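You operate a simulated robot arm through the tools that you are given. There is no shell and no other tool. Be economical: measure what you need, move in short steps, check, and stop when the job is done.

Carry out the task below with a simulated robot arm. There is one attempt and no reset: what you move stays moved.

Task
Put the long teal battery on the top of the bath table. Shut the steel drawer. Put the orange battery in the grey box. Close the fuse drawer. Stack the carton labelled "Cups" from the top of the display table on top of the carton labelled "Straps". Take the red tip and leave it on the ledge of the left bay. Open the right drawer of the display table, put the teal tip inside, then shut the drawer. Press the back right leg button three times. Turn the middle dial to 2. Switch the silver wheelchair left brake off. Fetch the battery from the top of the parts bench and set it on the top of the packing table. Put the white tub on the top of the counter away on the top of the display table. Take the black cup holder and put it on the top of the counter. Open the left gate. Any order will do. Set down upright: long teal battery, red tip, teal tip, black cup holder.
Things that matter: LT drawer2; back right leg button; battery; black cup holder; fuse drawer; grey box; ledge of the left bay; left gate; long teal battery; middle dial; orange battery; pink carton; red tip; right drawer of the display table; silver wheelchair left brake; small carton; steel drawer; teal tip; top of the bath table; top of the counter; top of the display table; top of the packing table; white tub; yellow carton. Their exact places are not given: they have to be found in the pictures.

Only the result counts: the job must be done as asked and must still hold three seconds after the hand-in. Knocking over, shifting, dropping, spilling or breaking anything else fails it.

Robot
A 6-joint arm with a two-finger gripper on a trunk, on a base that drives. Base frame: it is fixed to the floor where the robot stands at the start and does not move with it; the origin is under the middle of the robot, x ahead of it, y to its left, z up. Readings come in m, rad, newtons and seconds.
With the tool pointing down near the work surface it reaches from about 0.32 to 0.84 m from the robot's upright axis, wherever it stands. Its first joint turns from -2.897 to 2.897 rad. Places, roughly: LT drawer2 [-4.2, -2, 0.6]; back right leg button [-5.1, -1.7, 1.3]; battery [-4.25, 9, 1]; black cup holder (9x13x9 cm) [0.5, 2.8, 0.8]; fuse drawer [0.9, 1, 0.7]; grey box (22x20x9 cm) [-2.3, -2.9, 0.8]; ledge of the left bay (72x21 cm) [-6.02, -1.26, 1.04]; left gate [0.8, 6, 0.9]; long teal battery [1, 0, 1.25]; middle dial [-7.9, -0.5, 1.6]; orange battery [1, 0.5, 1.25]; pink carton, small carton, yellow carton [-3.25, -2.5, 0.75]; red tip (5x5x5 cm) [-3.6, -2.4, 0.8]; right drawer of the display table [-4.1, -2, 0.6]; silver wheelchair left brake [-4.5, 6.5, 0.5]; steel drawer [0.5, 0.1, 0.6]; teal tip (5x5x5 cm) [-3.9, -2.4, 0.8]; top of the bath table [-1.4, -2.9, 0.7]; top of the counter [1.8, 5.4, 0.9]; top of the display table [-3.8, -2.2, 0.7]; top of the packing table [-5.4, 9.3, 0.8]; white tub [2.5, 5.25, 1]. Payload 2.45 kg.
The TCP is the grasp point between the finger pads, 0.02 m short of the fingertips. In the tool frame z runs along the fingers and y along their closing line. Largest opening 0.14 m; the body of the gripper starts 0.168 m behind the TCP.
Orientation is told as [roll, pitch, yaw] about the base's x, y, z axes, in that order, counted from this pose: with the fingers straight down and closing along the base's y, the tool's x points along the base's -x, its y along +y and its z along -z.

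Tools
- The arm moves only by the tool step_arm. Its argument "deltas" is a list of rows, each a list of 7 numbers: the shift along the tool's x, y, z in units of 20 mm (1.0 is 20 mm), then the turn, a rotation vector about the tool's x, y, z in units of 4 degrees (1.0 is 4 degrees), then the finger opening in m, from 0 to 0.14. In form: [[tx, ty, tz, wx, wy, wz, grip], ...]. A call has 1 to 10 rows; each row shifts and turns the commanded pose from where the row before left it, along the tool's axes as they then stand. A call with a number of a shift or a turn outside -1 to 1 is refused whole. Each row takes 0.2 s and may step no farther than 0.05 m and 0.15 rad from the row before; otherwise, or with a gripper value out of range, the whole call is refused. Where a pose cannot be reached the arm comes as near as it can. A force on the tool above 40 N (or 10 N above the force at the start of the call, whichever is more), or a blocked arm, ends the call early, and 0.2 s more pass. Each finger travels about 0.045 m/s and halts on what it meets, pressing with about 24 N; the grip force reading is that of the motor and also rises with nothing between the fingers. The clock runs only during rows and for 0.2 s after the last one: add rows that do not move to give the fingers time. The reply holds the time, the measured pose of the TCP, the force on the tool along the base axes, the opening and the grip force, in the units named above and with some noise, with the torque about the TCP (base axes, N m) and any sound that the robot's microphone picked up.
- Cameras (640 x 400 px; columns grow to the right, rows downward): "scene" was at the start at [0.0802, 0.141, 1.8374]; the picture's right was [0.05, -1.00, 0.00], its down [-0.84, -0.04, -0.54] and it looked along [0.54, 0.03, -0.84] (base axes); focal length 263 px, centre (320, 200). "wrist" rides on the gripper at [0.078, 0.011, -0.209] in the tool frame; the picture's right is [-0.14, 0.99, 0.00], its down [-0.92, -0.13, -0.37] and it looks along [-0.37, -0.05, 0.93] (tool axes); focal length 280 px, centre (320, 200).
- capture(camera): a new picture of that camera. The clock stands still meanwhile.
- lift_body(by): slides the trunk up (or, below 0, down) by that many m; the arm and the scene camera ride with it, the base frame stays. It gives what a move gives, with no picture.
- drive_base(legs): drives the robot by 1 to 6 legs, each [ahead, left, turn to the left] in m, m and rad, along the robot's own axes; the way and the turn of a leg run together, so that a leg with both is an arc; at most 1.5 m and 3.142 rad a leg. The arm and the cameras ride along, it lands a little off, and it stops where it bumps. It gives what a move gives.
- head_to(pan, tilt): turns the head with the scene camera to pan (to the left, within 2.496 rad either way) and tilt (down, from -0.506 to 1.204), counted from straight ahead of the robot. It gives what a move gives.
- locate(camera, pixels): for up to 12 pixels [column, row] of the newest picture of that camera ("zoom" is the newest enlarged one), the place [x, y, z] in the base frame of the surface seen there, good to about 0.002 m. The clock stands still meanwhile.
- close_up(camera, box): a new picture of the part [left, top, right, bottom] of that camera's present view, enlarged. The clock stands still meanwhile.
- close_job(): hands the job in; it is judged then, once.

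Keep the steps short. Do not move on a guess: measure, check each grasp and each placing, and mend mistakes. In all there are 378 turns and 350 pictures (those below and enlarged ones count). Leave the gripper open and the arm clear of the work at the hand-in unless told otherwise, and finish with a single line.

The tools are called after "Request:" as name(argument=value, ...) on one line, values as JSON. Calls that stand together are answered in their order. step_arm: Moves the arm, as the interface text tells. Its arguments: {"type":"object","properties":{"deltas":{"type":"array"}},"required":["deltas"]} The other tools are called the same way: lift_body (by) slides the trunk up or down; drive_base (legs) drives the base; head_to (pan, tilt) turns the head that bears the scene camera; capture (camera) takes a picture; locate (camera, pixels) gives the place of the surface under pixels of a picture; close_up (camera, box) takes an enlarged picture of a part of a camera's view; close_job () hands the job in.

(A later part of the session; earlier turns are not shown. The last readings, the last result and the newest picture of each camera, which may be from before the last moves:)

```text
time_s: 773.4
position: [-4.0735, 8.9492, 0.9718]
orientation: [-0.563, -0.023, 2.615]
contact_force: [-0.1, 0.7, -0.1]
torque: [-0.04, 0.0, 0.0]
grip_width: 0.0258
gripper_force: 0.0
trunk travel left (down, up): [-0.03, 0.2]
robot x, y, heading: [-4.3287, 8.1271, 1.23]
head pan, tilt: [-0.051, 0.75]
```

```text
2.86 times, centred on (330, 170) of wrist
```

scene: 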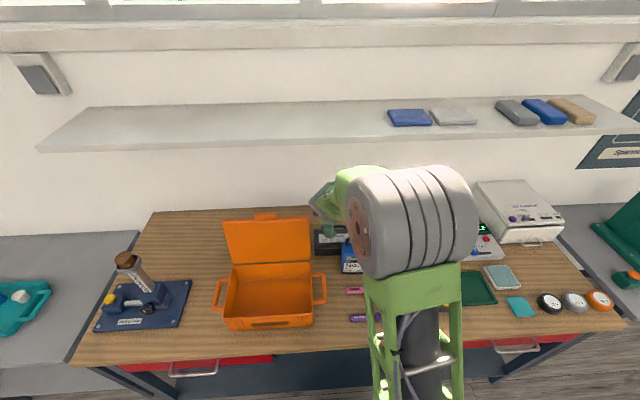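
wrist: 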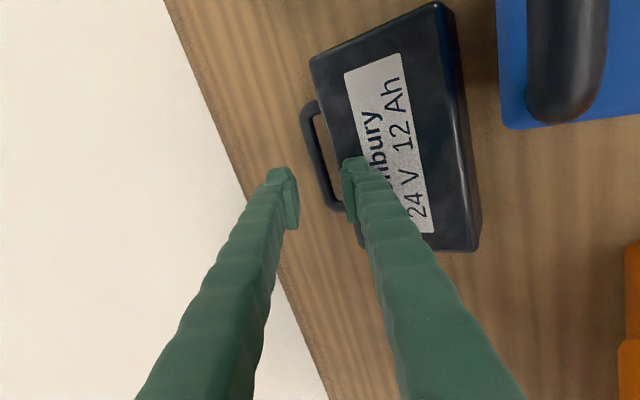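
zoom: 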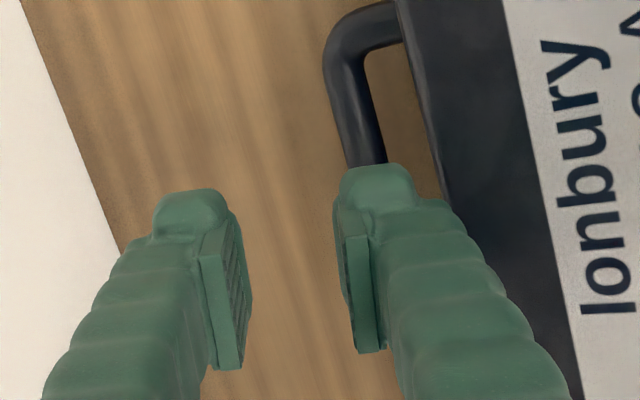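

Request:
step_arm(deltas=[[0, 0.52, 0.85, 0, 0, 0, 0.026], [0, 0.26, 0.43, 0, 0, 0, 0.026]])

Request:
close_up(camera="wrist", box=[250, 100, 410, 240])

```text
time_s: 773.9
position: [-4.0735, 8.9561, 0.9536]
orientation: [-0.574, -0.025, 2.618]
contact_force: [2.0, 2.6, 0.3]
torque: [-0.01, -0.03, 0.0]
grip_width: 0.0244
gripper_force: 0.0
trunk travel left (down, up): [-0.03, 0.2]
robot x, y, heading: [-4.3263, 8.1284, 1.226]
head pan, tilt: [-0.051, 0.75]
stopped in row 2: the force on the tool passed its limit at 45 N (the readings are from after the stop); the commanded pose is now the measured one
```

```text
2.86 times, centred on (330, 170) of wrist
```

zoom: 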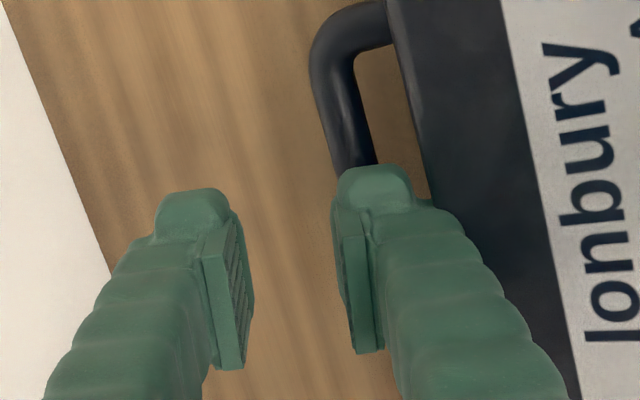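

The finger is too bulky for the loop at this tilt. New plan: back out, make the tool vertical, nudge the battery 3.5 cm left, then grip its body across (vertical, under the shelf). Retreat first.

Request:
step_arm(deltas=[[0, 0, -1, 0, 0, 0, 0.026], [0, 0, -1, 0, 0, 0, 0.026], [0, 0, -1, 0, 0, 0, 0.026], [0, 0, -1, 0, 0, 0, 0.0], [0, 0, -1, 0, 0, 0, 0.0], [0, 0, -1, 0, 0, 0, 0.0], [0, 0, -1, 0, 0, 0, 0.0], [0, 0, -1, 0, 0, 0, 0.0]])

Request:
drive_base(legs=[[-0.25, 0.0, 0]])

Request:
step_arm(deltas=[[0, 0, 0, -1, 0, 0, 0.0], [0, 0, 0, -1, 0, 0, 0.0], [0, 0, 0, -1, 0, 0, 0.0], [0, 0, 0, -1, 0, 0, 0.0], [0, 0, 0, -1, 0, 0, 0.0], [0, 0, 0, -1, 0, 0, 0.0], [0, 0, 0, -1, 0, 0, 0.0], [0, 0, 0, -1, 0, 0, 0.0]])

Request:
capture(camera="wrist")

Request:
capture(camera="scene")

```text
time_s: 775.7
position: [-4.1144, 8.876, 1.0934]
orientation: [-0.578, -0.028, 2.616]
contact_force: [-0.3, 0.6, 1.0]
torque: [0.0, -0.04, -0.02]
grip_width: 0.0
gripper_force: 24.0
trunk travel left (down, up): [-0.03, 0.2]
robot x, y, heading: [-4.3272, 8.1306, 1.226]
head pan, tilt: [-0.051, 0.75]
```

```text
time_s: 777.5
position: [-4.2025, 8.6346, 1.0933]
orientation: [-0.578, -0.026, 2.619]
contact_force: [0.1, -0.1, -0.1]
torque: [0.0, -0.01, -0.01]
grip_width: 0.0
gripper_force: 23.8
trunk travel left (down, up): [-0.03, 0.2]
robot x, y, heading: [-4.4123, 7.8831, 1.231]
head pan, tilt: [-0.051, 0.75]
```

```text
time_s: 779.3
position: [-4.202, 8.6356, 1.0918]
orientation: [-0.017, -0.027, 2.618]
contact_force: [0.1, 0.4, 0.2]
torque: [0.0, 0.01, 0.01]
grip_width: 0.0
gripper_force: 23.8
trunk travel left (down, up): [-0.03, 0.2]
robot x, y, heading: [-4.4153, 7.8846, 1.226]
head pan, tilt: [-0.051, 0.75]
```

```text
133 pictures are left
```

wrist: 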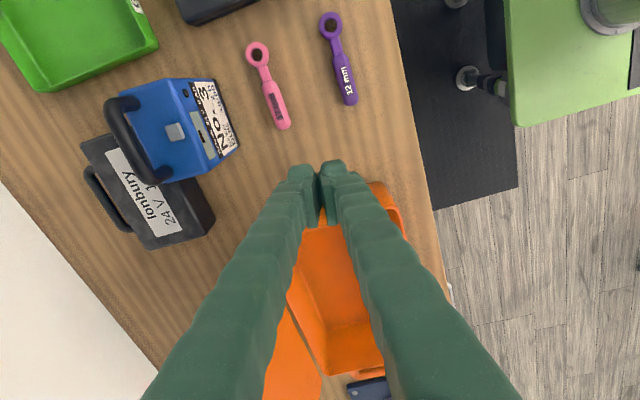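

```text
132 pictures are left
```

scene: 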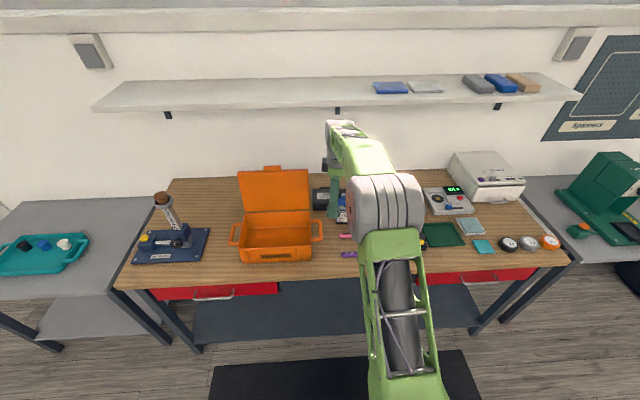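

Request:
locate(camera="wrist", pixels=[[155, 46], [36, 90], [100, 140], [84, 147], [150, 245], [210, 220], [95, 185], [128, 228], [240, 148], [165, 183], [215, 80]])

```text
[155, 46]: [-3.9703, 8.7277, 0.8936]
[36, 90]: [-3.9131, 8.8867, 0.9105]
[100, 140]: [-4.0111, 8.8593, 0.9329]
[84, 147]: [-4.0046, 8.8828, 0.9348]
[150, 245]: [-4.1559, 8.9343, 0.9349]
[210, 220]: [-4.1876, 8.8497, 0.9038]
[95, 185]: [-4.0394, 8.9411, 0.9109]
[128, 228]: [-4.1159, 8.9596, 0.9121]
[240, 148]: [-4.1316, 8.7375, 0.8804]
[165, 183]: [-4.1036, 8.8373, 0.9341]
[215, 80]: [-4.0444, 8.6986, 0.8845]
```

Gap between the battery's right end and the green tray is 8 cm: the closed fingers fit. Move right 0.166, lower to z≈0.975, and drive in 0.25 m.

Request:
drive_base(legs=[[0, -0.166, 0.02]])

Request:
step_arm(deltas=[[0, 0, 1, 0, 0.35, 0, 0.0], [0, 0, 1, 0, 0, 0, 0.0], [0, 0, 1, 0, 0, 0, 0.0], [0, 0, 1, 0, 0, 0, 0.0], [0, 0, 1, 0, 0, 0, 0.0], [0, 0, 0.85, 0, 0, 0, 0.0]])

Request:
capture(camera="wrist")

```text
time_s: 781.4
position: [-4.0649, 8.5867, 1.0929]
orientation: [-0.021, -0.026, 2.641]
contact_force: [-0.2, -0.2, -0.6]
torque: [0.02, -0.01, 0.0]
grip_width: 0.0
gripper_force: 23.5
trunk travel left (down, up): [-0.03, 0.2]
robot x, y, heading: [-4.2611, 7.8316, 1.254]
head pan, tilt: [-0.051, 0.75]
```

```text
time_s: 782.8
position: [-4.0637, 8.5892, 0.9719]
orientation: [-0.018, -0.004, 2.64]
contact_force: [-0.1, 0.8, 0.3]
torque: [0.0, 0.0, -0.01]
grip_width: 0.0
gripper_force: 24.3
trunk travel left (down, up): [-0.03, 0.2]
robot x, y, heading: [-4.265, 7.8346, 1.253]
head pan, tilt: [-0.051, 0.75]
```

```text
131 pictures are left
```

wrist: 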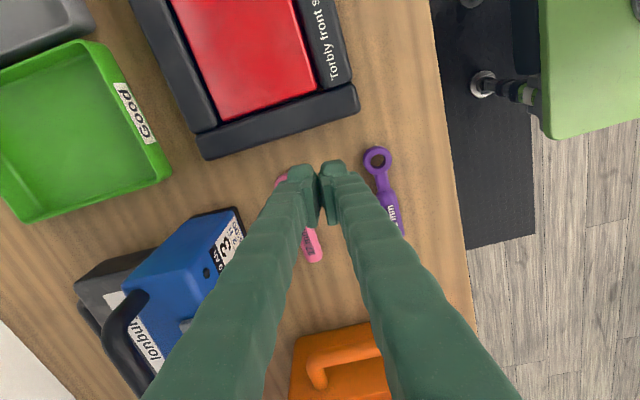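

Request:
drive_base(legs=[[0, -0.02, 0], [0.25, 0, 0]])

Request:
capture(camera="wrist")

```text
time_s: 785.1
position: [-3.964, 8.8235, 0.9726]
orientation: [-0.016, -0.002, 2.639]
contact_force: [-0.1, -0.3, -0.8]
torque: [0.0, 0.02, 0.0]
grip_width: 0.0002
gripper_force: 24.1
trunk travel left (down, up): [-0.03, 0.2]
robot x, y, heading: [-4.1643, 8.0642, 1.246]
head pan, tilt: [-0.051, 0.75]
```

```text
130 pictures are left
```

wrist: 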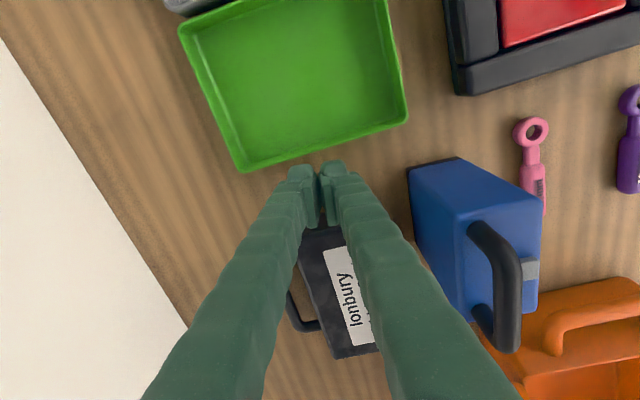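

Right of the battery, left of the tray. Lower to z≈0.923 and push left gently 7.4 cm.

Request:
step_arm(deltas=[[0, 0, 1, 0, 0, 0, 0.0], [0, 0, 1, 0, 0, 0, 0.0], [0, 0, 0.4, 0, 0, 0, 0.0], [-0.49, 0.09, 0, 0, 0, 0, 0.0], [-0.49, 0.09, 0, 0, 0, 0, 0.0], [-0.49, 0.09, 0, 0, 0, 0, 0.0], [-0.49, 0.09, 0, 0, 0, 0, 0.0], [-0.49, 0.09, 0, 0, 0, 0, 0.0]])

Request:
step_arm(deltas=[[-0.49, 0.09, 0, 0, 0, 0, 0.0], [-0.49, 0.09, 0, 0, 0, 0, 0.0], [-0.29, 0.05, 0, 0, 0, 0, 0.0]])

Request:
capture(camera="wrist")

```text
time_s: 786.9
position: [-4.0131, 8.8395, 0.9267]
orientation: [-0.018, -0.002, 2.639]
contact_force: [1.0, -0.9, -1.0]
torque: [-0.03, -0.03, 0.01]
grip_width: 0.0002
gripper_force: 24.2
trunk travel left (down, up): [-0.03, 0.2]
robot x, y, heading: [-4.1632, 8.0668, 1.252]
head pan, tilt: [-0.051, 0.75]
```

```text
time_s: 787.7
position: [-4.0352, 8.8497, 0.9265]
orientation: [-0.019, -0.002, 2.639]
contact_force: [4.2, -2.1, 2.5]
torque: [-0.03, -0.02, 0.02]
grip_width: 0.0
gripper_force: 24.2
trunk travel left (down, up): [-0.03, 0.2]
robot x, y, heading: [-4.1613, 8.0672, 1.244]
head pan, tilt: [-0.051, 0.75]
```

```text
129 pictures are left
```

wrist: 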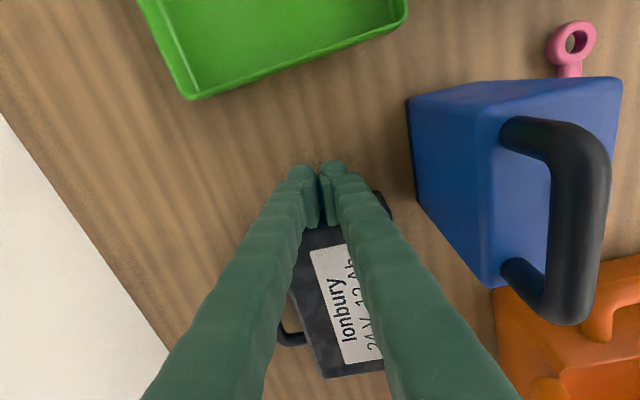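

Pushed ~3.7 cm. Retreat: right 2 cm, up, base back 0.25, and realign the tool square to the bench; then measure.

Request:
step_arm(deltas=[[0.8, 0, -0.5, 0, 0, 0, 0.0], [0, 0, -1, 0, 0, 0, 0.0], [0, 0, -1, 0, 0, 0, 0.0]])

Request:
drive_base(legs=[[-0.27, 0, 0], [0, 0.125, 0]])

Request:
step_arm(deltas=[[0, 0, -1, 0, 0, -1, 0.06], [0, 0, -1, 0, 0, -1, 0.08], [0, 0, -1, 0, 0, -0.45, 0.1]])

Request:
capture(camera="wrist")

```text
time_s: 788.5
position: [-4.0237, 8.8393, 0.9772]
orientation: [-0.019, -0.001, 2.639]
contact_force: [-0.3, -1.1, -0.3]
torque: [0.0, -0.03, -0.01]
grip_width: 0.0
gripper_force: 23.7
trunk travel left (down, up): [-0.03, 0.2]
robot x, y, heading: [-4.164, 8.0673, 1.251]
head pan, tilt: [-0.051, 0.75]
```

```text
time_s: 791.8
position: [-4.2261, 8.6244, 0.9768]
orientation: [-0.018, -0.001, 2.635]
contact_force: [-0.3, 0.2, 0.6]
torque: [0.0, -0.03, 0.0]
grip_width: 0.0
gripper_force: 23.9
trunk travel left (down, up): [-0.03, 0.2]
robot x, y, heading: [-4.3696, 7.8525, 1.245]
head pan, tilt: [-0.051, 0.75]
```

```text
time_s: 792.6
position: [-4.2269, 8.6251, 1.0357]
orientation: [-0.018, 0.003, 2.809]
contact_force: [0.0, 0.0, 0.0]
torque: [0.01, 0.0, 0.01]
grip_width: 0.0668
gripper_force: 0.0
trunk travel left (down, up): [-0.03, 0.2]
robot x, y, heading: [-4.3647, 7.847, 1.244]
head pan, tilt: [-0.051, 0.75]
```

```text
128 pictures are left
```

wrist: 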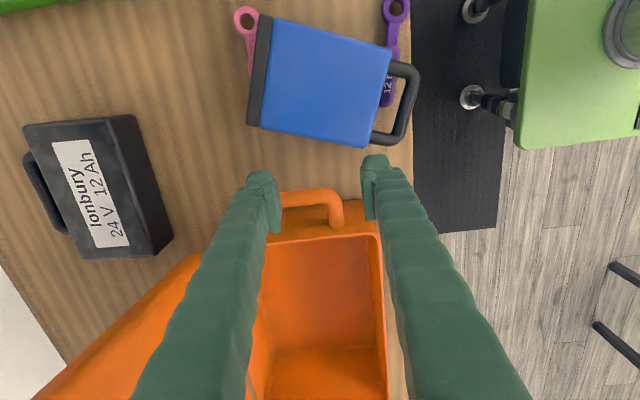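

Bad: while backing off I dragged and tipped the blue battery (it now lies on its label, handle toward me). I must put it back: its original spot was centred at about (−4.073,8.756), label facing me. Lifting it by its handle will right it. Measure it.

Request:
close_up(camera="wrist", box=[230, 0, 430, 160])

Request:
locate(camera="wrist", pixels=[[400, 68], [412, 85], [407, 110], [395, 132], [378, 138], [277, 25], [388, 48], [365, 143], [262, 125], [325, 85], [252, 70]])

```text
2.50 times, centred on (330, 80) of wrist
```

zoom: 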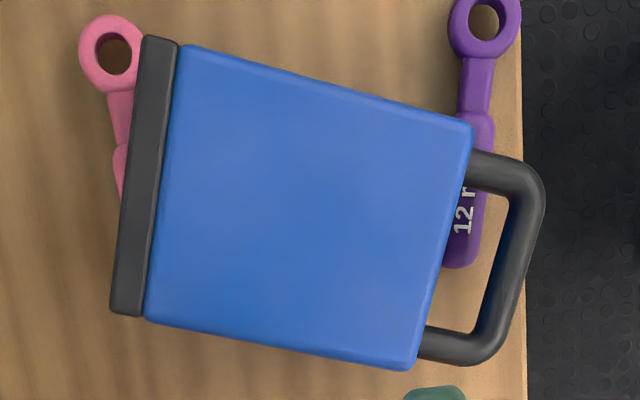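

```text
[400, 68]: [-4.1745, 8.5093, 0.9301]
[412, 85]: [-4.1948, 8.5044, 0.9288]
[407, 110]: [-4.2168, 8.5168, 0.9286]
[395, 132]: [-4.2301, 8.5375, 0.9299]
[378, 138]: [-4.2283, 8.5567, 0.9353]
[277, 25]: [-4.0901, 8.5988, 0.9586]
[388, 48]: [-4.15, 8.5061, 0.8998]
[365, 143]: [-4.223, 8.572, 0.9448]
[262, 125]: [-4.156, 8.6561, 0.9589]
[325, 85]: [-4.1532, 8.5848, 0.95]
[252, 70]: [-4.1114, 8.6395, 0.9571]
```

Request:
locate(camera="wrist", pixels=[[235, 22], [246, 8], [246, 36], [248, 50], [251, 72], [384, 8], [396, 22], [390, 35], [388, 100], [383, 106]])

```text
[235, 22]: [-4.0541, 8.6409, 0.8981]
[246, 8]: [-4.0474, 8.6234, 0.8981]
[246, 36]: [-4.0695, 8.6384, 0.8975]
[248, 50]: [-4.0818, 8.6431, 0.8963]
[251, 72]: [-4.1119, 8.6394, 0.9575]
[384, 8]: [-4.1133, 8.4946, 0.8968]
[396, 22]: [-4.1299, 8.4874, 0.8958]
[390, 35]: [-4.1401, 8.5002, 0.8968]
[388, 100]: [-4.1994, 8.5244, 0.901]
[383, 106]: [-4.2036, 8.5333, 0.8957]
```

The purple wrench was also nudged a few cm. I'll first right the blue battery: rotate the tool to forward yaw 0.93 (along the battery's axis), rising meanwhile.

Request:
step_arm(deltas=[[0, 0, -1, 0, 0, 1, 0.08], [0, 0, -1, 0, 0, 1, 0.1], [0, 0, -1, 0, 0, 1, 0.12], [0, 0, -1, 0, 0, 1, 0.12], [0, 0, -1, 0, 0, 1, 0.12], [0, 0, -1, 0, 0, 1, 0.12], [0, 0, -1, 0, 0, 1, 0.12], [0, 0, -1, 0, 0, 1, 0.12], [0, 0, -1, 0, 0, 1, 0.12], [0, 0, -1, 0, 0, 1, 0.12]])

Request:
step_arm(deltas=[[0, 0, 0, 0, 0, 1, 0.12], [0, 0, 0, 0, 0, 1, 0.12], [0, 0, 0, 0, 0, 1, 0.12], [0, 0, 0, 0, 0, 1, 0.12], [0, 0, 0, 0, 0, 1, 0.12], [0, 0, 0, 0, 0, 1, 0.12], [0, 0, 0, 0, 0, 1, 0.12], [0, 0, 0, 0, 0, 1, 0.12], [0, 0, 0, 0, 0, 1, 0.12], [0, 0, 0, 0, 0, 1, 0.12]])

Request:
step_arm(deltas=[[0, 0, 0, 0, 0, 1, 0.12], [0, 0, 0, 0, 0, 1, 0.12], [0, 0, 0, 0, 0, 1, 0.12], [0, 0, 0, 0, 0, 1, 0.12], [0, 0, 0, 0, 0, 1, 0.12], [0, 0, 0, 0, 0, 1, 0.12], [0, 0, 0, 0, 0, 0.9, 0.12]])

Request:
drive_base(legs=[[-0.25, 0, 0]])

Request:
capture(camera="wrist")

Request:
capture(camera="scene")

```text
time_s: 794.8
position: [-4.2283, 8.6203, 1.2379]
orientation: [-0.017, -0.01, 2.109]
contact_force: [0.6, -0.2, 0.0]
torque: [0.06, 0.02, -0.02]
grip_width: 0.1199
gripper_force: 0.1
trunk travel left (down, up): [-0.03, 0.2]
robot x, y, heading: [-4.3657, 7.8522, 1.243]
head pan, tilt: [-0.051, 0.75]
```

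```text
time_s: 797.0
position: [-4.2282, 8.6201, 1.237]
orientation: [-0.005, -0.017, 1.411]
contact_force: [0.6, -0.2, -0.3]
torque: [-0.01, -0.02, -0.01]
grip_width: 0.1202
gripper_force: 0.0
trunk travel left (down, up): [-0.03, 0.2]
robot x, y, heading: [-4.3695, 7.8518, 1.246]
head pan, tilt: [-0.051, 0.75]
```

```text
time_s: 798.6
position: [-4.2284, 8.6199, 1.2366]
orientation: [0.004, -0.018, 0.928]
contact_force: [1.2, -0.5, -0.4]
torque: [-0.01, -0.01, 0.01]
grip_width: 0.12
gripper_force: 0.1
trunk travel left (down, up): [-0.03, 0.2]
robot x, y, heading: [-4.3707, 7.8499, 1.245]
head pan, tilt: [-0.051, 0.75]
```

```text
time_s: 800.4
position: [-4.3047, 8.389, 1.2386]
orientation: [0.002, -0.019, 0.926]
contact_force: [-0.3, -0.5, 0.5]
torque: [0.05, -0.06, 0.0]
grip_width: 0.1199
gripper_force: 0.1
trunk travel left (down, up): [-0.03, 0.2]
robot x, y, heading: [-4.4449, 7.6242, 1.241]
head pan, tilt: [-0.051, 0.75]
```

```text
126 pictures are left
```

wrist: 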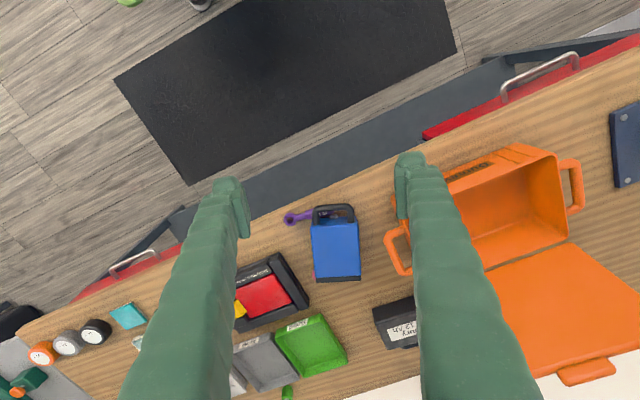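

```text
125 pictures are left
```

scene: 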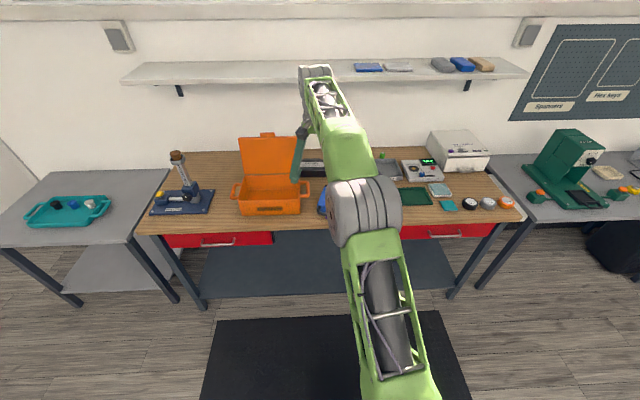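

Request:
close_up(camera="wrist", box=[275, 190, 403, 300])

Request:
locate(camera="wrist", pixels=[[315, 228], [354, 224], [319, 276], [357, 274], [335, 250], [318, 209], [352, 209], [335, 208], [335, 279], [390, 240], [300, 216]])

```text
3.64 times, centred on (339, 245) of wrist
```

zoom: 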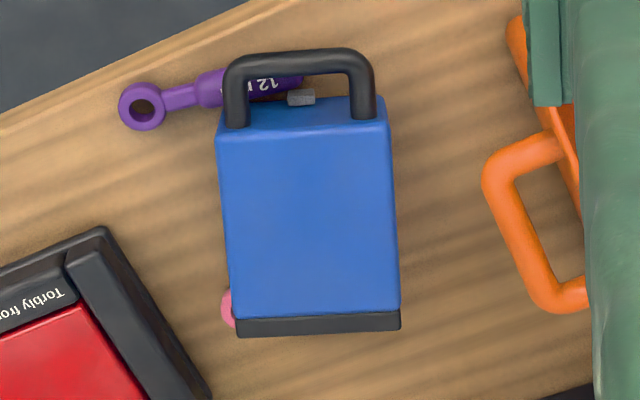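

```text
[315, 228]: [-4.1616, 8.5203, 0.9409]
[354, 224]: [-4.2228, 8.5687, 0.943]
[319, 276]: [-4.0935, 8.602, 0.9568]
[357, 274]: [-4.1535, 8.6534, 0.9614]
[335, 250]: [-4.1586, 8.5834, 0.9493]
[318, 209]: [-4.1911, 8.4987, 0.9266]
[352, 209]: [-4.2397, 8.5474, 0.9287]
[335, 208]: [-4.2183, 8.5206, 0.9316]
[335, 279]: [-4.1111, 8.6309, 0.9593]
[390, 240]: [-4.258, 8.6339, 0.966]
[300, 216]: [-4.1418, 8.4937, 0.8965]
```

Aligned with its axis. Tilt the tool forward 70° (wy −17.5).

Request:
step_arm(deltas=[[0, 0, 0, 0, -1, 0.67, 0.12], [0, 0, 0, 0, -1, 0, 0.12], [0, 0, 0, 0, -1, 0, 0.12], [0, 0, 0, 0, -1, 0, 0.12], [0, 0, 0, 0, -1, 0, 0.12], [0, 0, 0, 0, -1, 0, 0.12], [0, 0, 0, 0, -1, 0, 0.12], [0, 0, 0, 0, -1, 0, 0.12], [0, 0, 0, 0, -1, 0, 0.11], [0, 0, 0, 0, -1, 0, 0.1]])

Request:
step_arm(deltas=[[0, 0, 0, 0, -1, 0, 0.1], [0, 0, 0, 0, -1, 0, 0.1], [0, 0, 0, 0, -1, 0, 0.1], [0, 0, 0, 0, -1, 0, 0.1], [0, 0, 0, 0, -1, 0, 0.1], [0, 0, 0, 0, -1, 0, 0.1], [0, 0, 0, 0, -1, 0, 0.1], [0, 0, 0, 0, -0.3, 0, 0.1]])

Request:
capture(camera="wrist")

```text
time_s: 802.6
position: [-4.3045, 8.3895, 1.2382]
orientation: [0.01, -0.718, 0.874]
contact_force: [-0.2, 0.2, 0.1]
torque: [0.02, -0.06, -0.01]
grip_width: 0.0997
gripper_force: 0.1
trunk travel left (down, up): [-0.03, 0.2]
robot x, y, heading: [-4.4495, 7.6209, 1.241]
head pan, tilt: [-0.051, 0.75]
```

```text
time_s: 804.4
position: [-4.3042, 8.3894, 1.2373]
orientation: [0.017, -1.227, 0.861]
contact_force: [-0.1, -0.6, -0.5]
torque: [0.0, -0.06, -0.03]
grip_width: 0.1
gripper_force: 0.0
trunk travel left (down, up): [-0.03, 0.2]
robot x, y, heading: [-4.4472, 7.619, 1.246]
head pan, tilt: [-0.051, 0.75]
```

```text
123 pictures are left
```

wrist: 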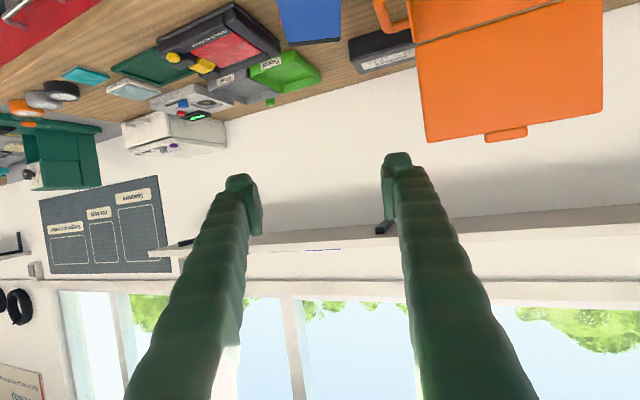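

Move to the pre-grasp spot 12 cm short of the battery, lower to z≈0.912.

Request:
drive_base(legs=[[0.113, -0.029, 0]])

Request:
step_arm(deltas=[[0.941, 0, 0.337, 0, 0, 0, 0.1], [0.941, 0, 0.337, 0, 0, 0, 0.1], [0.941, 0, 0.337, 0, 0, 0, 0.1], [0.941, 0, 0.337, 0, 0, 0, 0.1], [0.941, 0, 0.337, 0, 0, 0, 0.1], [0.941, 0, 0.337, 0, 0, 0, 0.1], [0.941, 0, 0.337, 0, 0, 0, 0.1], [0.941, 0, 0.337, 0, 0, 0, 0.1], [0.941, 0, 0.337, 0, 0, 0, 0.1], [0.941, 0, 0.337, 0, 0, 0, 0.1]])

Request:
step_arm(deltas=[[0.941, 0, 0.337, 0, 0, 0, 0.1], [0.941, 0, 0.337, 0, 0, 0, 0.1], [0.941, 0, 0.337, 0, 0, 0, 0.1], [0.941, 0, 0.337, 0, 0, 0, 0.1], [0.941, 0, 0.337, 0, 0, 0, 0.1]])

Request:
capture(camera="wrist")

Request:
head_to(pan=-0.15, tilt=0.95)

Request:
capture(camera="scene")

```text
time_s: 805.6
position: [-4.2398, 8.4886, 1.2368]
orientation: [0.018, -1.226, 0.862]
contact_force: [0.8, -0.7, 0.2]
torque: [0.0, 0.0, -0.01]
grip_width: 0.0999
gripper_force: 0.1
trunk travel left (down, up): [-0.03, 0.2]
robot x, y, heading: [-4.383, 7.7207, 1.236]
head pan, tilt: [-0.051, 0.75]
```

```text
time_s: 807.8
position: [-4.243, 8.4892, 1.0383]
orientation: [0.016, -1.225, 0.861]
contact_force: [0.4, 0.1, -0.3]
torque: [-0.03, -0.03, 0.01]
grip_width: 0.0998
gripper_force: 0.1
trunk travel left (down, up): [-0.03, 0.2]
robot x, y, heading: [-4.3857, 7.7217, 1.239]
head pan, tilt: [-0.051, 0.75]
```

```text
time_s: 809.0
position: [-4.2422, 8.4918, 0.9383]
orientation: [0.019, -1.227, 0.86]
contact_force: [0.3, 0.4, -0.7]
torque: [0.03, 0.0, -0.02]
grip_width: 0.0998
gripper_force: 0.0
trunk travel left (down, up): [-0.03, 0.2]
robot x, y, heading: [-4.386, 7.7213, 1.238]
head pan, tilt: [-0.051, 0.75]
```

```text
122 pictures are left
```

wrist: 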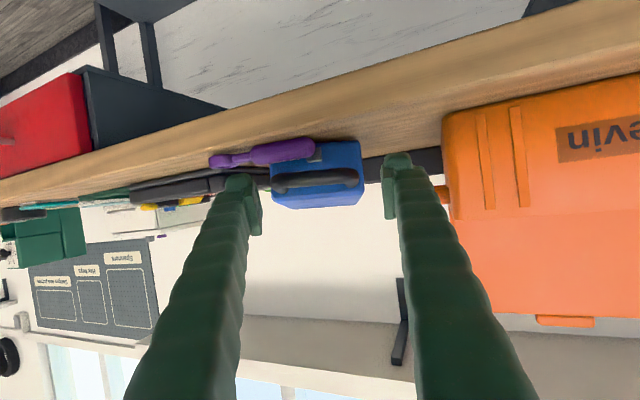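

```text
time_s: 809.7
position: [-4.2436, 8.4926, 0.9389]
orientation: [0.016, -1.225, 0.863]
contact_force: [-0.1, -0.1, 0.0]
torque: [-0.01, 0.01, 0.01]
grip_width: 0.0999
gripper_force: 0.1
trunk travel left (down, up): [-0.03, 0.2]
robot x, y, heading: [-4.3809, 7.7233, 1.236]
head pan, tilt: [-0.15, 0.949]
```

```text
121 pictures are left
```

scene: 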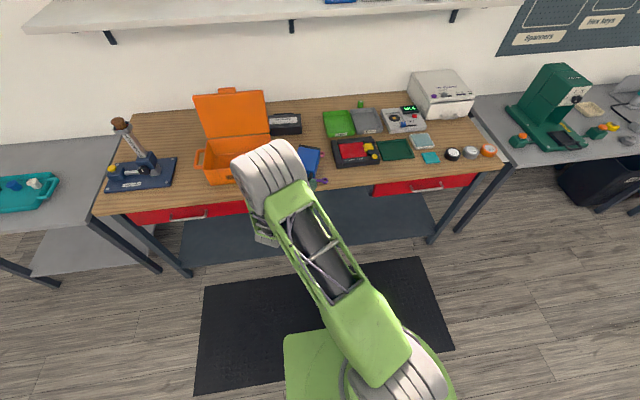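

Centred. Approach at this height (to pass over the purple wrench), along the battery axis.

Request:
step_arm(deltas=[[0, -0.27, 0, 0, 0, 0, 0.1]])

Request:
drive_base(legs=[[0.11, -0.042, 0]])

Request:
capture(camera="wrist")

```text
time_s: 810.1
position: [-4.2384, 8.4869, 0.9379]
orientation: [0.017, -1.224, 0.861]
contact_force: [-0.7, -0.2, 0.6]
torque: [0.01, -0.01, -0.01]
grip_width: 0.1005
gripper_force: 0.0
trunk travel left (down, up): [-0.03, 0.2]
robot x, y, heading: [-4.3845, 7.72, 1.242]
head pan, tilt: [-0.15, 0.949]
```

```text
time_s: 811.4
position: [-4.1608, 8.5756, 0.9388]
orientation: [0.017, -1.225, 0.862]
contact_force: [2.0, -2.7, -3.1]
torque: [-0.07, 0.01, -0.12]
grip_width: 0.1058
gripper_force: 24.1
trunk travel left (down, up): [-0.03, 0.2]
robot x, y, heading: [-4.3061, 7.8117, 1.239]
head pan, tilt: [-0.15, 0.949]
```

```text
120 pictures are left
```

wrist: 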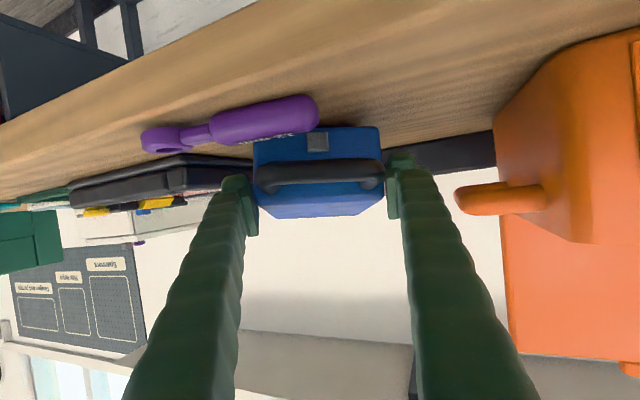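

The fingers are already touching its sides (width ~0.105). Open a bit, lower 2.2 cm, then grip.

Request:
step_arm(deltas=[[0, 0, 0, 0, 0, 0, 0.12], [0, 0, 0, 0, 0, 0, 0.12], [0.5, 0, 0.18, 0, 0, 0, 0.12], [0.5, 0, 0.18, 0, 0, 0, 0.12], [0, 0, 0, 0, 0, 0, 0.1], [0, 0, 0, 0, 0, 0, 0.06], [0, 0, 0, 0, 0, 0, 0.06], [0, 0, 0, 0, 0, 0, 0.06]])

Request:
capture(camera="wrist")

```text
time_s: 813.2
position: [-4.1602, 8.5782, 0.9177]
orientation: [-0.006, -1.222, 0.878]
contact_force: [1.4, -1.8, -0.5]
torque: [0.2, 0.1, -0.16]
grip_width: 0.1087
gripper_force: 24.0
trunk travel left (down, up): [-0.03, 0.2]
robot x, y, heading: [-4.3069, 7.8076, 1.243]
head pan, tilt: [-0.15, 0.949]
```

```text
119 pictures are left
```

wrist: 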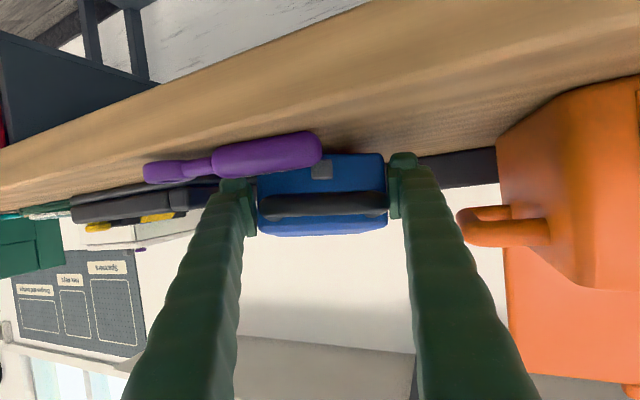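

Gripped (0.109). Lift straight up 0.16 m slowly.

Request:
step_arm(deltas=[[-0.47, 0, -0.17, 0, 0, 0, 0.06], [-0.7, 0, -0.25, 0, 0, 0, 0.06], [-0.941, 0, -0.337, 0, 0, 0, 0.06], [-0.941, 0, -0.337, 0, 0, 0, 0.06], [-0.941, 0, -0.337, 0, 0, 0, 0.06], [-0.941, 0, -0.337, 0, 0, 0, 0.06], [-0.941, 0, -0.337, 0, 0, 0, 0.06], [-0.941, 0, -0.337, 0, 0, 0, 0.06], [-0.941, 0, -0.337, 0, 0, 0, 0.06]])

Request:
capture(camera="wrist")

Request:
capture(camera="scene")

```text
time_s: 815.2
position: [-4.1592, 8.5774, 1.0825]
orientation: [0.015, -1.223, 0.861]
contact_force: [-0.9, 0.2, -12.9]
torque: [-0.37, 0.37, 0.01]
grip_width: 0.0995
gripper_force: 24.3
trunk travel left (down, up): [-0.03, 0.2]
robot x, y, heading: [-4.3079, 7.8124, 1.239]
head pan, tilt: [-0.15, 0.949]
```

```text
118 pictures are left
```

wrist: 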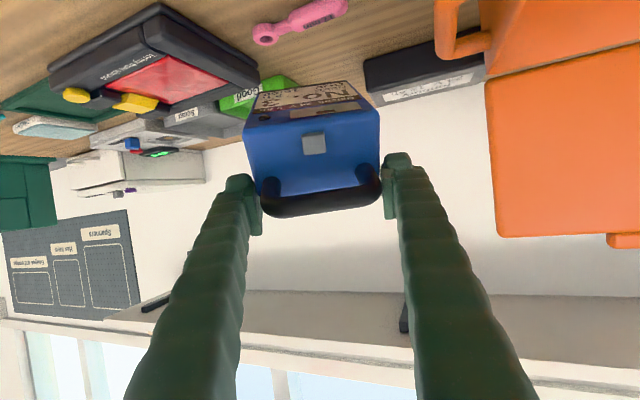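

```text
117 pictures are left
```

scene: 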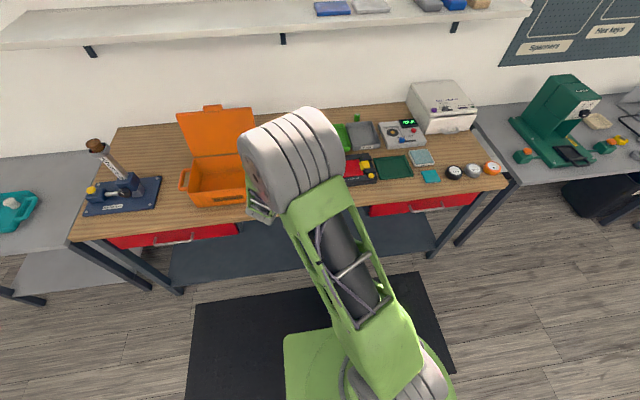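

Lifted (12.9 N). Now swing the tool to vertical so its base points down.

Request:
step_arm(deltas=[[0, 0, 0, 0, 1, 0, 0.06], [0, 0, 0, 0, 1, 0, 0.06], [0, 0, 0, 0, 1, 0, 0.06], [0, 0, 0, 0, 1, 0, 0.06], [0, 0, 0, 0, 1, 0, 0.06], [0, 0, 0, 0, 1, 0, 0.06], [0, 0, 0, 0, 1, 0, 0.06], [0, 0, 0, 0, 1, 0, 0.06], [0, 0, 0, 0, 1, 0, 0.06]])

Request:
step_arm(deltas=[[0, 0, 0, 0, 1, 0, 0.06], [0, 0, 0, 0, 1, 0, 0.06], [0, 0, 0, 0, 1, 0, 0.06], [0, 0, 0, 0, 1, 0, 0.06], [0, 0, 0, 0, 1, 0, 0.06], [0, 0, 0, 0, 1, 0, 0.06], [0, 0, 0, 0, 1, 0, 0.06], [0, 0, 0, 0, 1, 0, 0.06], [0, 0, 0, 0, 0.5, 0, 0.06]])

Request:
capture(camera="wrist")

```text
time_s: 817.2
position: [-4.1586, 8.5769, 1.081]
orientation: [0.006, -0.597, 0.873]
contact_force: [0.0, 0.6, -12.8]
torque: [0.08, -0.03, -0.03]
grip_width: 0.0996
gripper_force: 24.1
trunk travel left (down, up): [-0.03, 0.2]
robot x, y, heading: [-4.3052, 7.8073, 1.239]
head pan, tilt: [-0.15, 0.949]
```

```text
time_s: 819.2
position: [-4.1596, 8.5765, 1.0801]
orientation: [0.005, 0.0, 0.876]
contact_force: [0.0, 0.6, -12.3]
torque: [0.45, -0.3, 0.0]
grip_width: 0.0995
gripper_force: 24.0
trunk travel left (down, up): [-0.03, 0.2]
robot x, y, heading: [-4.309, 7.8107, 1.243]
head pan, tilt: [-0.15, 0.949]
```

```text
116 pictures are left
```

wrist: 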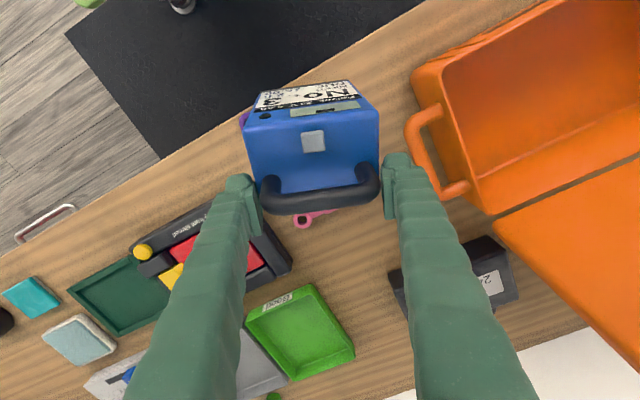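

Measure the held battery's pose.

Request:
locate(camera="wrist", pixels=[[320, 195], [268, 180], [372, 175], [313, 142], [255, 130], [370, 125], [255, 112], [360, 100], [262, 92], [350, 84], [300, 165]])

Request:
close_up(camera="wrist", box=[220, 60, 412, 240])

```text
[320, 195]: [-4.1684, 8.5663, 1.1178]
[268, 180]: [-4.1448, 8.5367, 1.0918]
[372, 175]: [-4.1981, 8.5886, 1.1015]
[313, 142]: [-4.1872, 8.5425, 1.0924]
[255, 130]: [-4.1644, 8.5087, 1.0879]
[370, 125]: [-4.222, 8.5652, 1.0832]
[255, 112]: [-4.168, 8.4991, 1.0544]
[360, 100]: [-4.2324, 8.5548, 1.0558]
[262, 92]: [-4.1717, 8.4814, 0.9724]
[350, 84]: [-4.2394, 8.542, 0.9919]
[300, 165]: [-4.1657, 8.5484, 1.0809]
```

```text
2.22 times, centred on (316, 150) of wrist
```

zoom: 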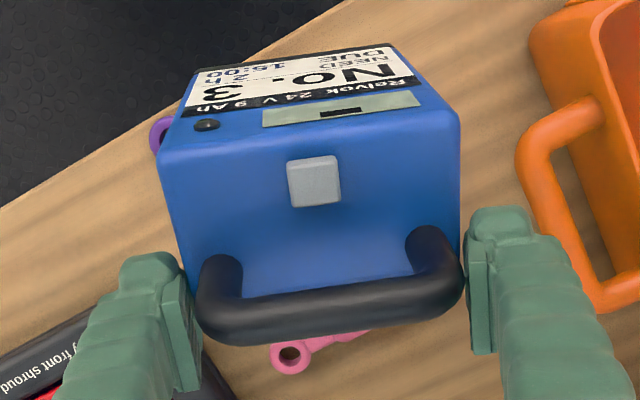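

The battery is 11° past upright in the grip. Tilt the tool 11° forward to make it upright, and turn to its original facing (yaw 1.22).

Request:
step_arm(deltas=[[0, 0, -1, 0, -1, 0, 0.06], [0, 0, -1, 0, -1, 0, 0.06], [0, 0, -1, 0, -0.7, 0, 0.06]])

Request:
drive_base(legs=[[-0.15, 0, 0], [0, 0, 0.02]])

Request:
step_arm(deltas=[[0, 0, 0, 0, 0.0, -1, 0.06], [0, 0, 0, 0, 0, -1, 0.06], [0, 0, 0, 0, 0, -1, 0.06], [0, 0, 0, 0, 0, -1, 0.06], [0, 0, 0, 0, 0, -0.7, 0.06]])

Request:
capture(camera="wrist")

```text
time_s: 820.0
position: [-4.1633, 8.5723, 1.1396]
orientation: [0.005, -0.193, 0.877]
contact_force: [0.7, -0.8, -13.0]
torque: [0.33, -0.23, 0.0]
grip_width: 0.0995
gripper_force: 23.9
trunk travel left (down, up): [-0.03, 0.2]
robot x, y, heading: [-4.3097, 7.8074, 1.241]
head pan, tilt: [-0.15, 0.949]
```

```text
time_s: 821.7
position: [-4.2261, 8.4315, 1.141]
orientation: [0.004, -0.191, 0.893]
contact_force: [0.0, -0.6, -12.6]
torque: [0.32, -0.26, -0.02]
grip_width: 0.0995
gripper_force: 23.7
trunk travel left (down, up): [-0.03, 0.2]
robot x, y, heading: [-4.357, 7.669, 1.26]
head pan, tilt: [-0.15, 0.949]
```

```text
time_s: 822.9
position: [-4.2241, 8.4332, 1.1396]
orientation: [-0.057, -0.181, 1.229]
contact_force: [0.6, 0.7, -12.8]
torque: [0.43, -0.08, 0.0]
grip_width: 0.0994
gripper_force: 24.4
trunk travel left (down, up): [-0.03, 0.2]
robot x, y, heading: [-4.3576, 7.6681, 1.26]
head pan, tilt: [-0.15, 0.949]
```

```text
114 pictures are left
```

wrist: 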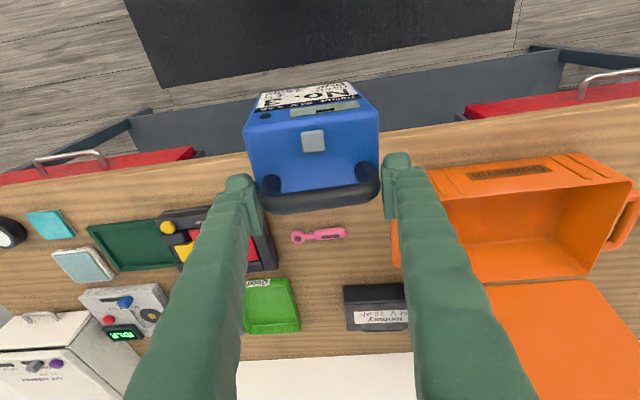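

Request:
step_arm(deltas=[[0, 0, 0, -0.82, 0, 0, 0.06]])

Request:
capture(camera="wrist")

Request:
locate(camera="wrist", pixels=[[320, 198], [285, 205], [355, 197], [313, 142], [258, 128], [372, 125], [255, 115], [370, 103], [262, 95], [350, 88], [300, 170]])

```text
time_s: 823.3
position: [-4.2239, 8.4333, 1.1392]
orientation: [0.001, -0.181, 1.229]
contact_force: [0.4, 0.5, -12.5]
torque: [0.38, -0.08, 0.0]
grip_width: 0.0995
gripper_force: 24.0
trunk travel left (down, up): [-0.03, 0.2]
robot x, y, heading: [-4.3547, 7.6703, 1.256]
head pan, tilt: [-0.15, 0.949]
```

```text
113 pictures are left
```

wrist: 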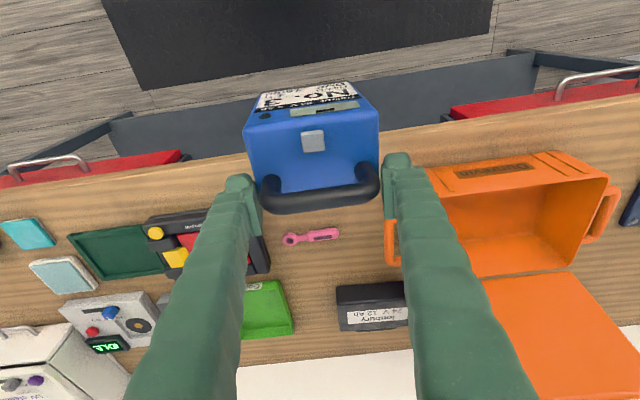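

```text
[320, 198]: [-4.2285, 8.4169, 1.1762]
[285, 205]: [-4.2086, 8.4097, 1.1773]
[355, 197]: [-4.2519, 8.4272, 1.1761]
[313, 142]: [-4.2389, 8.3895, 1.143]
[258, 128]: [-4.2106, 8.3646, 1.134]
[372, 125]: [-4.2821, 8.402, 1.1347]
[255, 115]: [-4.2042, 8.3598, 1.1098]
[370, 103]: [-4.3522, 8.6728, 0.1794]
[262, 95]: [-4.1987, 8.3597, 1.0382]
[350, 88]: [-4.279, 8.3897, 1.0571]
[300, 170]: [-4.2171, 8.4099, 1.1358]
```

Upright now (label face vertical). Bar centre (−4.2285,8.418), top 1.1765; it belongs at (−4.068,8.756) with top 1.0506. Drive ahead 0.371, right 0.048.

Request:
drive_base(legs=[[0.25, -0.03, 0], [0.12, -0.018, 0]])

Request:
capture(camera="wrist")

Request:
locate(camera="wrist", pixels=[[320, 198], [285, 205], [355, 197]])

```text
time_s: 825.9
position: [-4.0687, 8.7671, 1.1398]
orientation: [0.0, -0.179, 1.23]
contact_force: [0.6, 0.8, -14.0]
torque: [0.38, -0.09, 0.0]
grip_width: 0.0996
gripper_force: 23.9
trunk travel left (down, up): [-0.03, 0.2]
robot x, y, heading: [-4.1967, 8.0016, 1.258]
head pan, tilt: [-0.15, 0.949]
```

```text
112 pictures are left
```

wrist: 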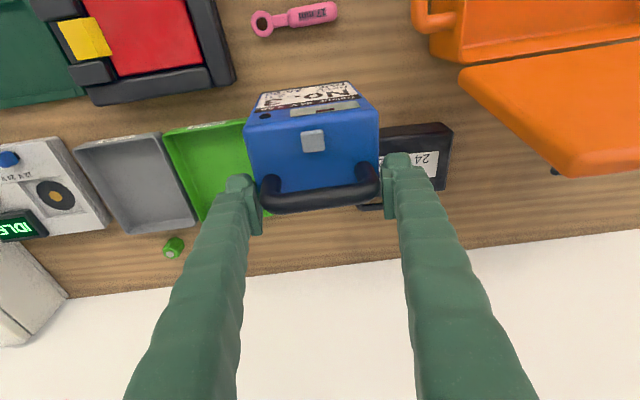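

```text
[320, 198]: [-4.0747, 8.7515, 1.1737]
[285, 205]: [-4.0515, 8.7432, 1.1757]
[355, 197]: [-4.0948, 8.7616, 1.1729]
```

Within 6 mm. Fine-adjust and lower vertically 0.12 m.

Request:
step_arm(deltas=[[-0.25, -0.17, 0, 0, 0, 0, 0.06], [0.178, 0, 0.984, 0, 0, 0, 0.06], [0.178, 0, 0.984, 0, 0, 0, 0.06], [0.178, 0, 0.984, 0, 0, 0, 0.06], [0.178, 0, 0.984, 0, 0, 0, 0.06], [0.178, 0, 0.984, 0, 0, 0, 0.06], [0.09, 0, 0.5, 0, 0, 0, 0.06]])

Request:
step_arm(deltas=[[0.04, 0, 0.2, 0, 0, 0, 0.06], [0.04, 0, 0.2, 0, 0, 0, 0.06]])

Request:
capture(camera="wrist")

```text
time_s: 827.5
position: [-4.0628, 8.7707, 1.0316]
orientation: [0.001, -0.18, 1.229]
contact_force: [-0.4, 1.5, -12.9]
torque: [0.38, -0.09, 0.0]
grip_width: 0.0996
gripper_force: 23.7
trunk travel left (down, up): [-0.03, 0.2]
robot x, y, heading: [-4.2, 8.0047, 1.26]
head pan, tilt: [-0.15, 0.949]
```

```text
time_s: 828.1
position: [-4.0641, 8.7704, 1.0218]
orientation: [0.0, -0.182, 1.229]
contact_force: [0.7, 0.6, -12.7]
torque: [0.4, -0.09, 0.01]
grip_width: 0.0994
gripper_force: 23.9
trunk travel left (down, up): [-0.03, 0.2]
robot x, y, heading: [-4.1986, 8.0021, 1.26]
head pan, tilt: [-0.15, 0.949]
```

```text
111 pictures are left
```

wrist: 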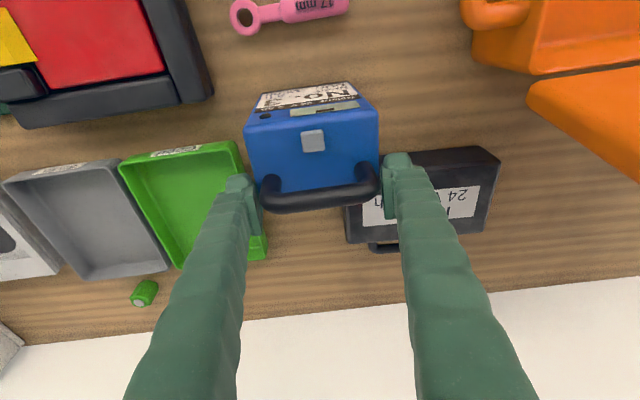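

Request:
step_arm(deltas=[[0.03, 0, 0.15, 0, 0, 0, 0.06], [0.03, 0, 0.15, 0, 0, 0, 0.06], [0.02, 0, 0.1, 0, 0, 0, 0.06]])

Request:
step_arm(deltas=[[0.02, 0, 0.12, 0, 0, 0, 0.06], [0.02, 0, 0.12, 0, 0, 0, 0.06]])

```text
time_s: 828.9
position: [-4.0624, 8.7697, 1.0174]
orientation: [0.0, -0.185, 1.228]
contact_force: [3.7, -5.0, 7.3]
torque: [-0.08, 0.38, 0.15]
grip_width: 0.0998
gripper_force: 24.5
trunk travel left (down, up): [-0.03, 0.2]
robot x, y, heading: [-4.1956, 7.9996, 1.26]
head pan, tilt: [-0.15, 0.949]
```

```text
time_s: 829.5
position: [-4.0609, 8.7708, 1.0124]
orientation: [-0.001, -0.19, 1.228]
contact_force: [13.0, -2.0, 23.1]
torque: [-0.36, -0.24, 0.16]
grip_width: 0.0995
gripper_force: 24.3
trunk travel left (down, up): [-0.03, 0.2]
robot x, y, heading: [-4.1971, 8.0028, 1.257]
head pan, tilt: [-0.15, 0.949]
```

Standing on the bench. Ease, open, rise vertically 0.15.

Request:
step_arm(deltas=[[-0.02, 0, -0.12, 0, 0, 0, 0.06], [0, 0, 0, 0, 0, 0, 0.1], [0, 0, 0, 0, 0, 0, 0.12], [0, 0, 0, 0, 0, 0, 0.125], [-0.178, 0, -0.984, 0, 0, 0, 0.125], [-0.178, 0, -0.984, 0, 0, 0, 0.125], [-0.178, 0, -0.984, 0, 0, 0, 0.125], [-0.178, 0, -0.984, 0, 0, 0, 0.125], [-0.178, 0, -0.984, 0, 0, 0, 0.125], [-0.178, 0, -0.984, 0, 0, 0, 0.125]])

Request:
capture(camera="wrist")

```text
time_s: 831.7
position: [-4.0646, 8.7683, 1.1322]
orientation: [0.0, -0.183, 1.229]
contact_force: [-0.4, 0.7, -0.4]
torque: [0.0, 0.01, 0.01]
grip_width: 0.1248
gripper_force: 0.0
trunk travel left (down, up): [-0.03, 0.2]
robot x, y, heading: [-4.1953, 8.005, 1.256]
head pan, tilt: [-0.15, 0.949]
```

```text
110 pictures are left
```

wrist: 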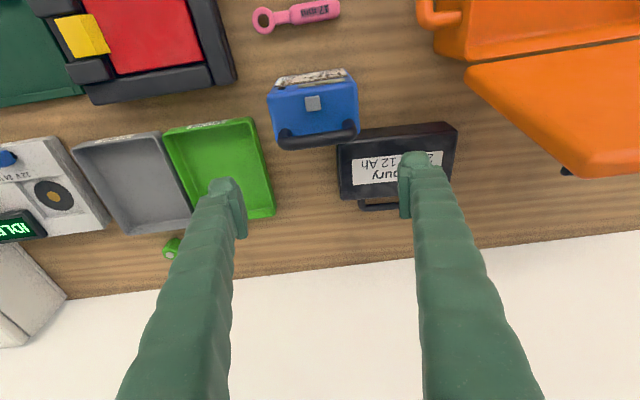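

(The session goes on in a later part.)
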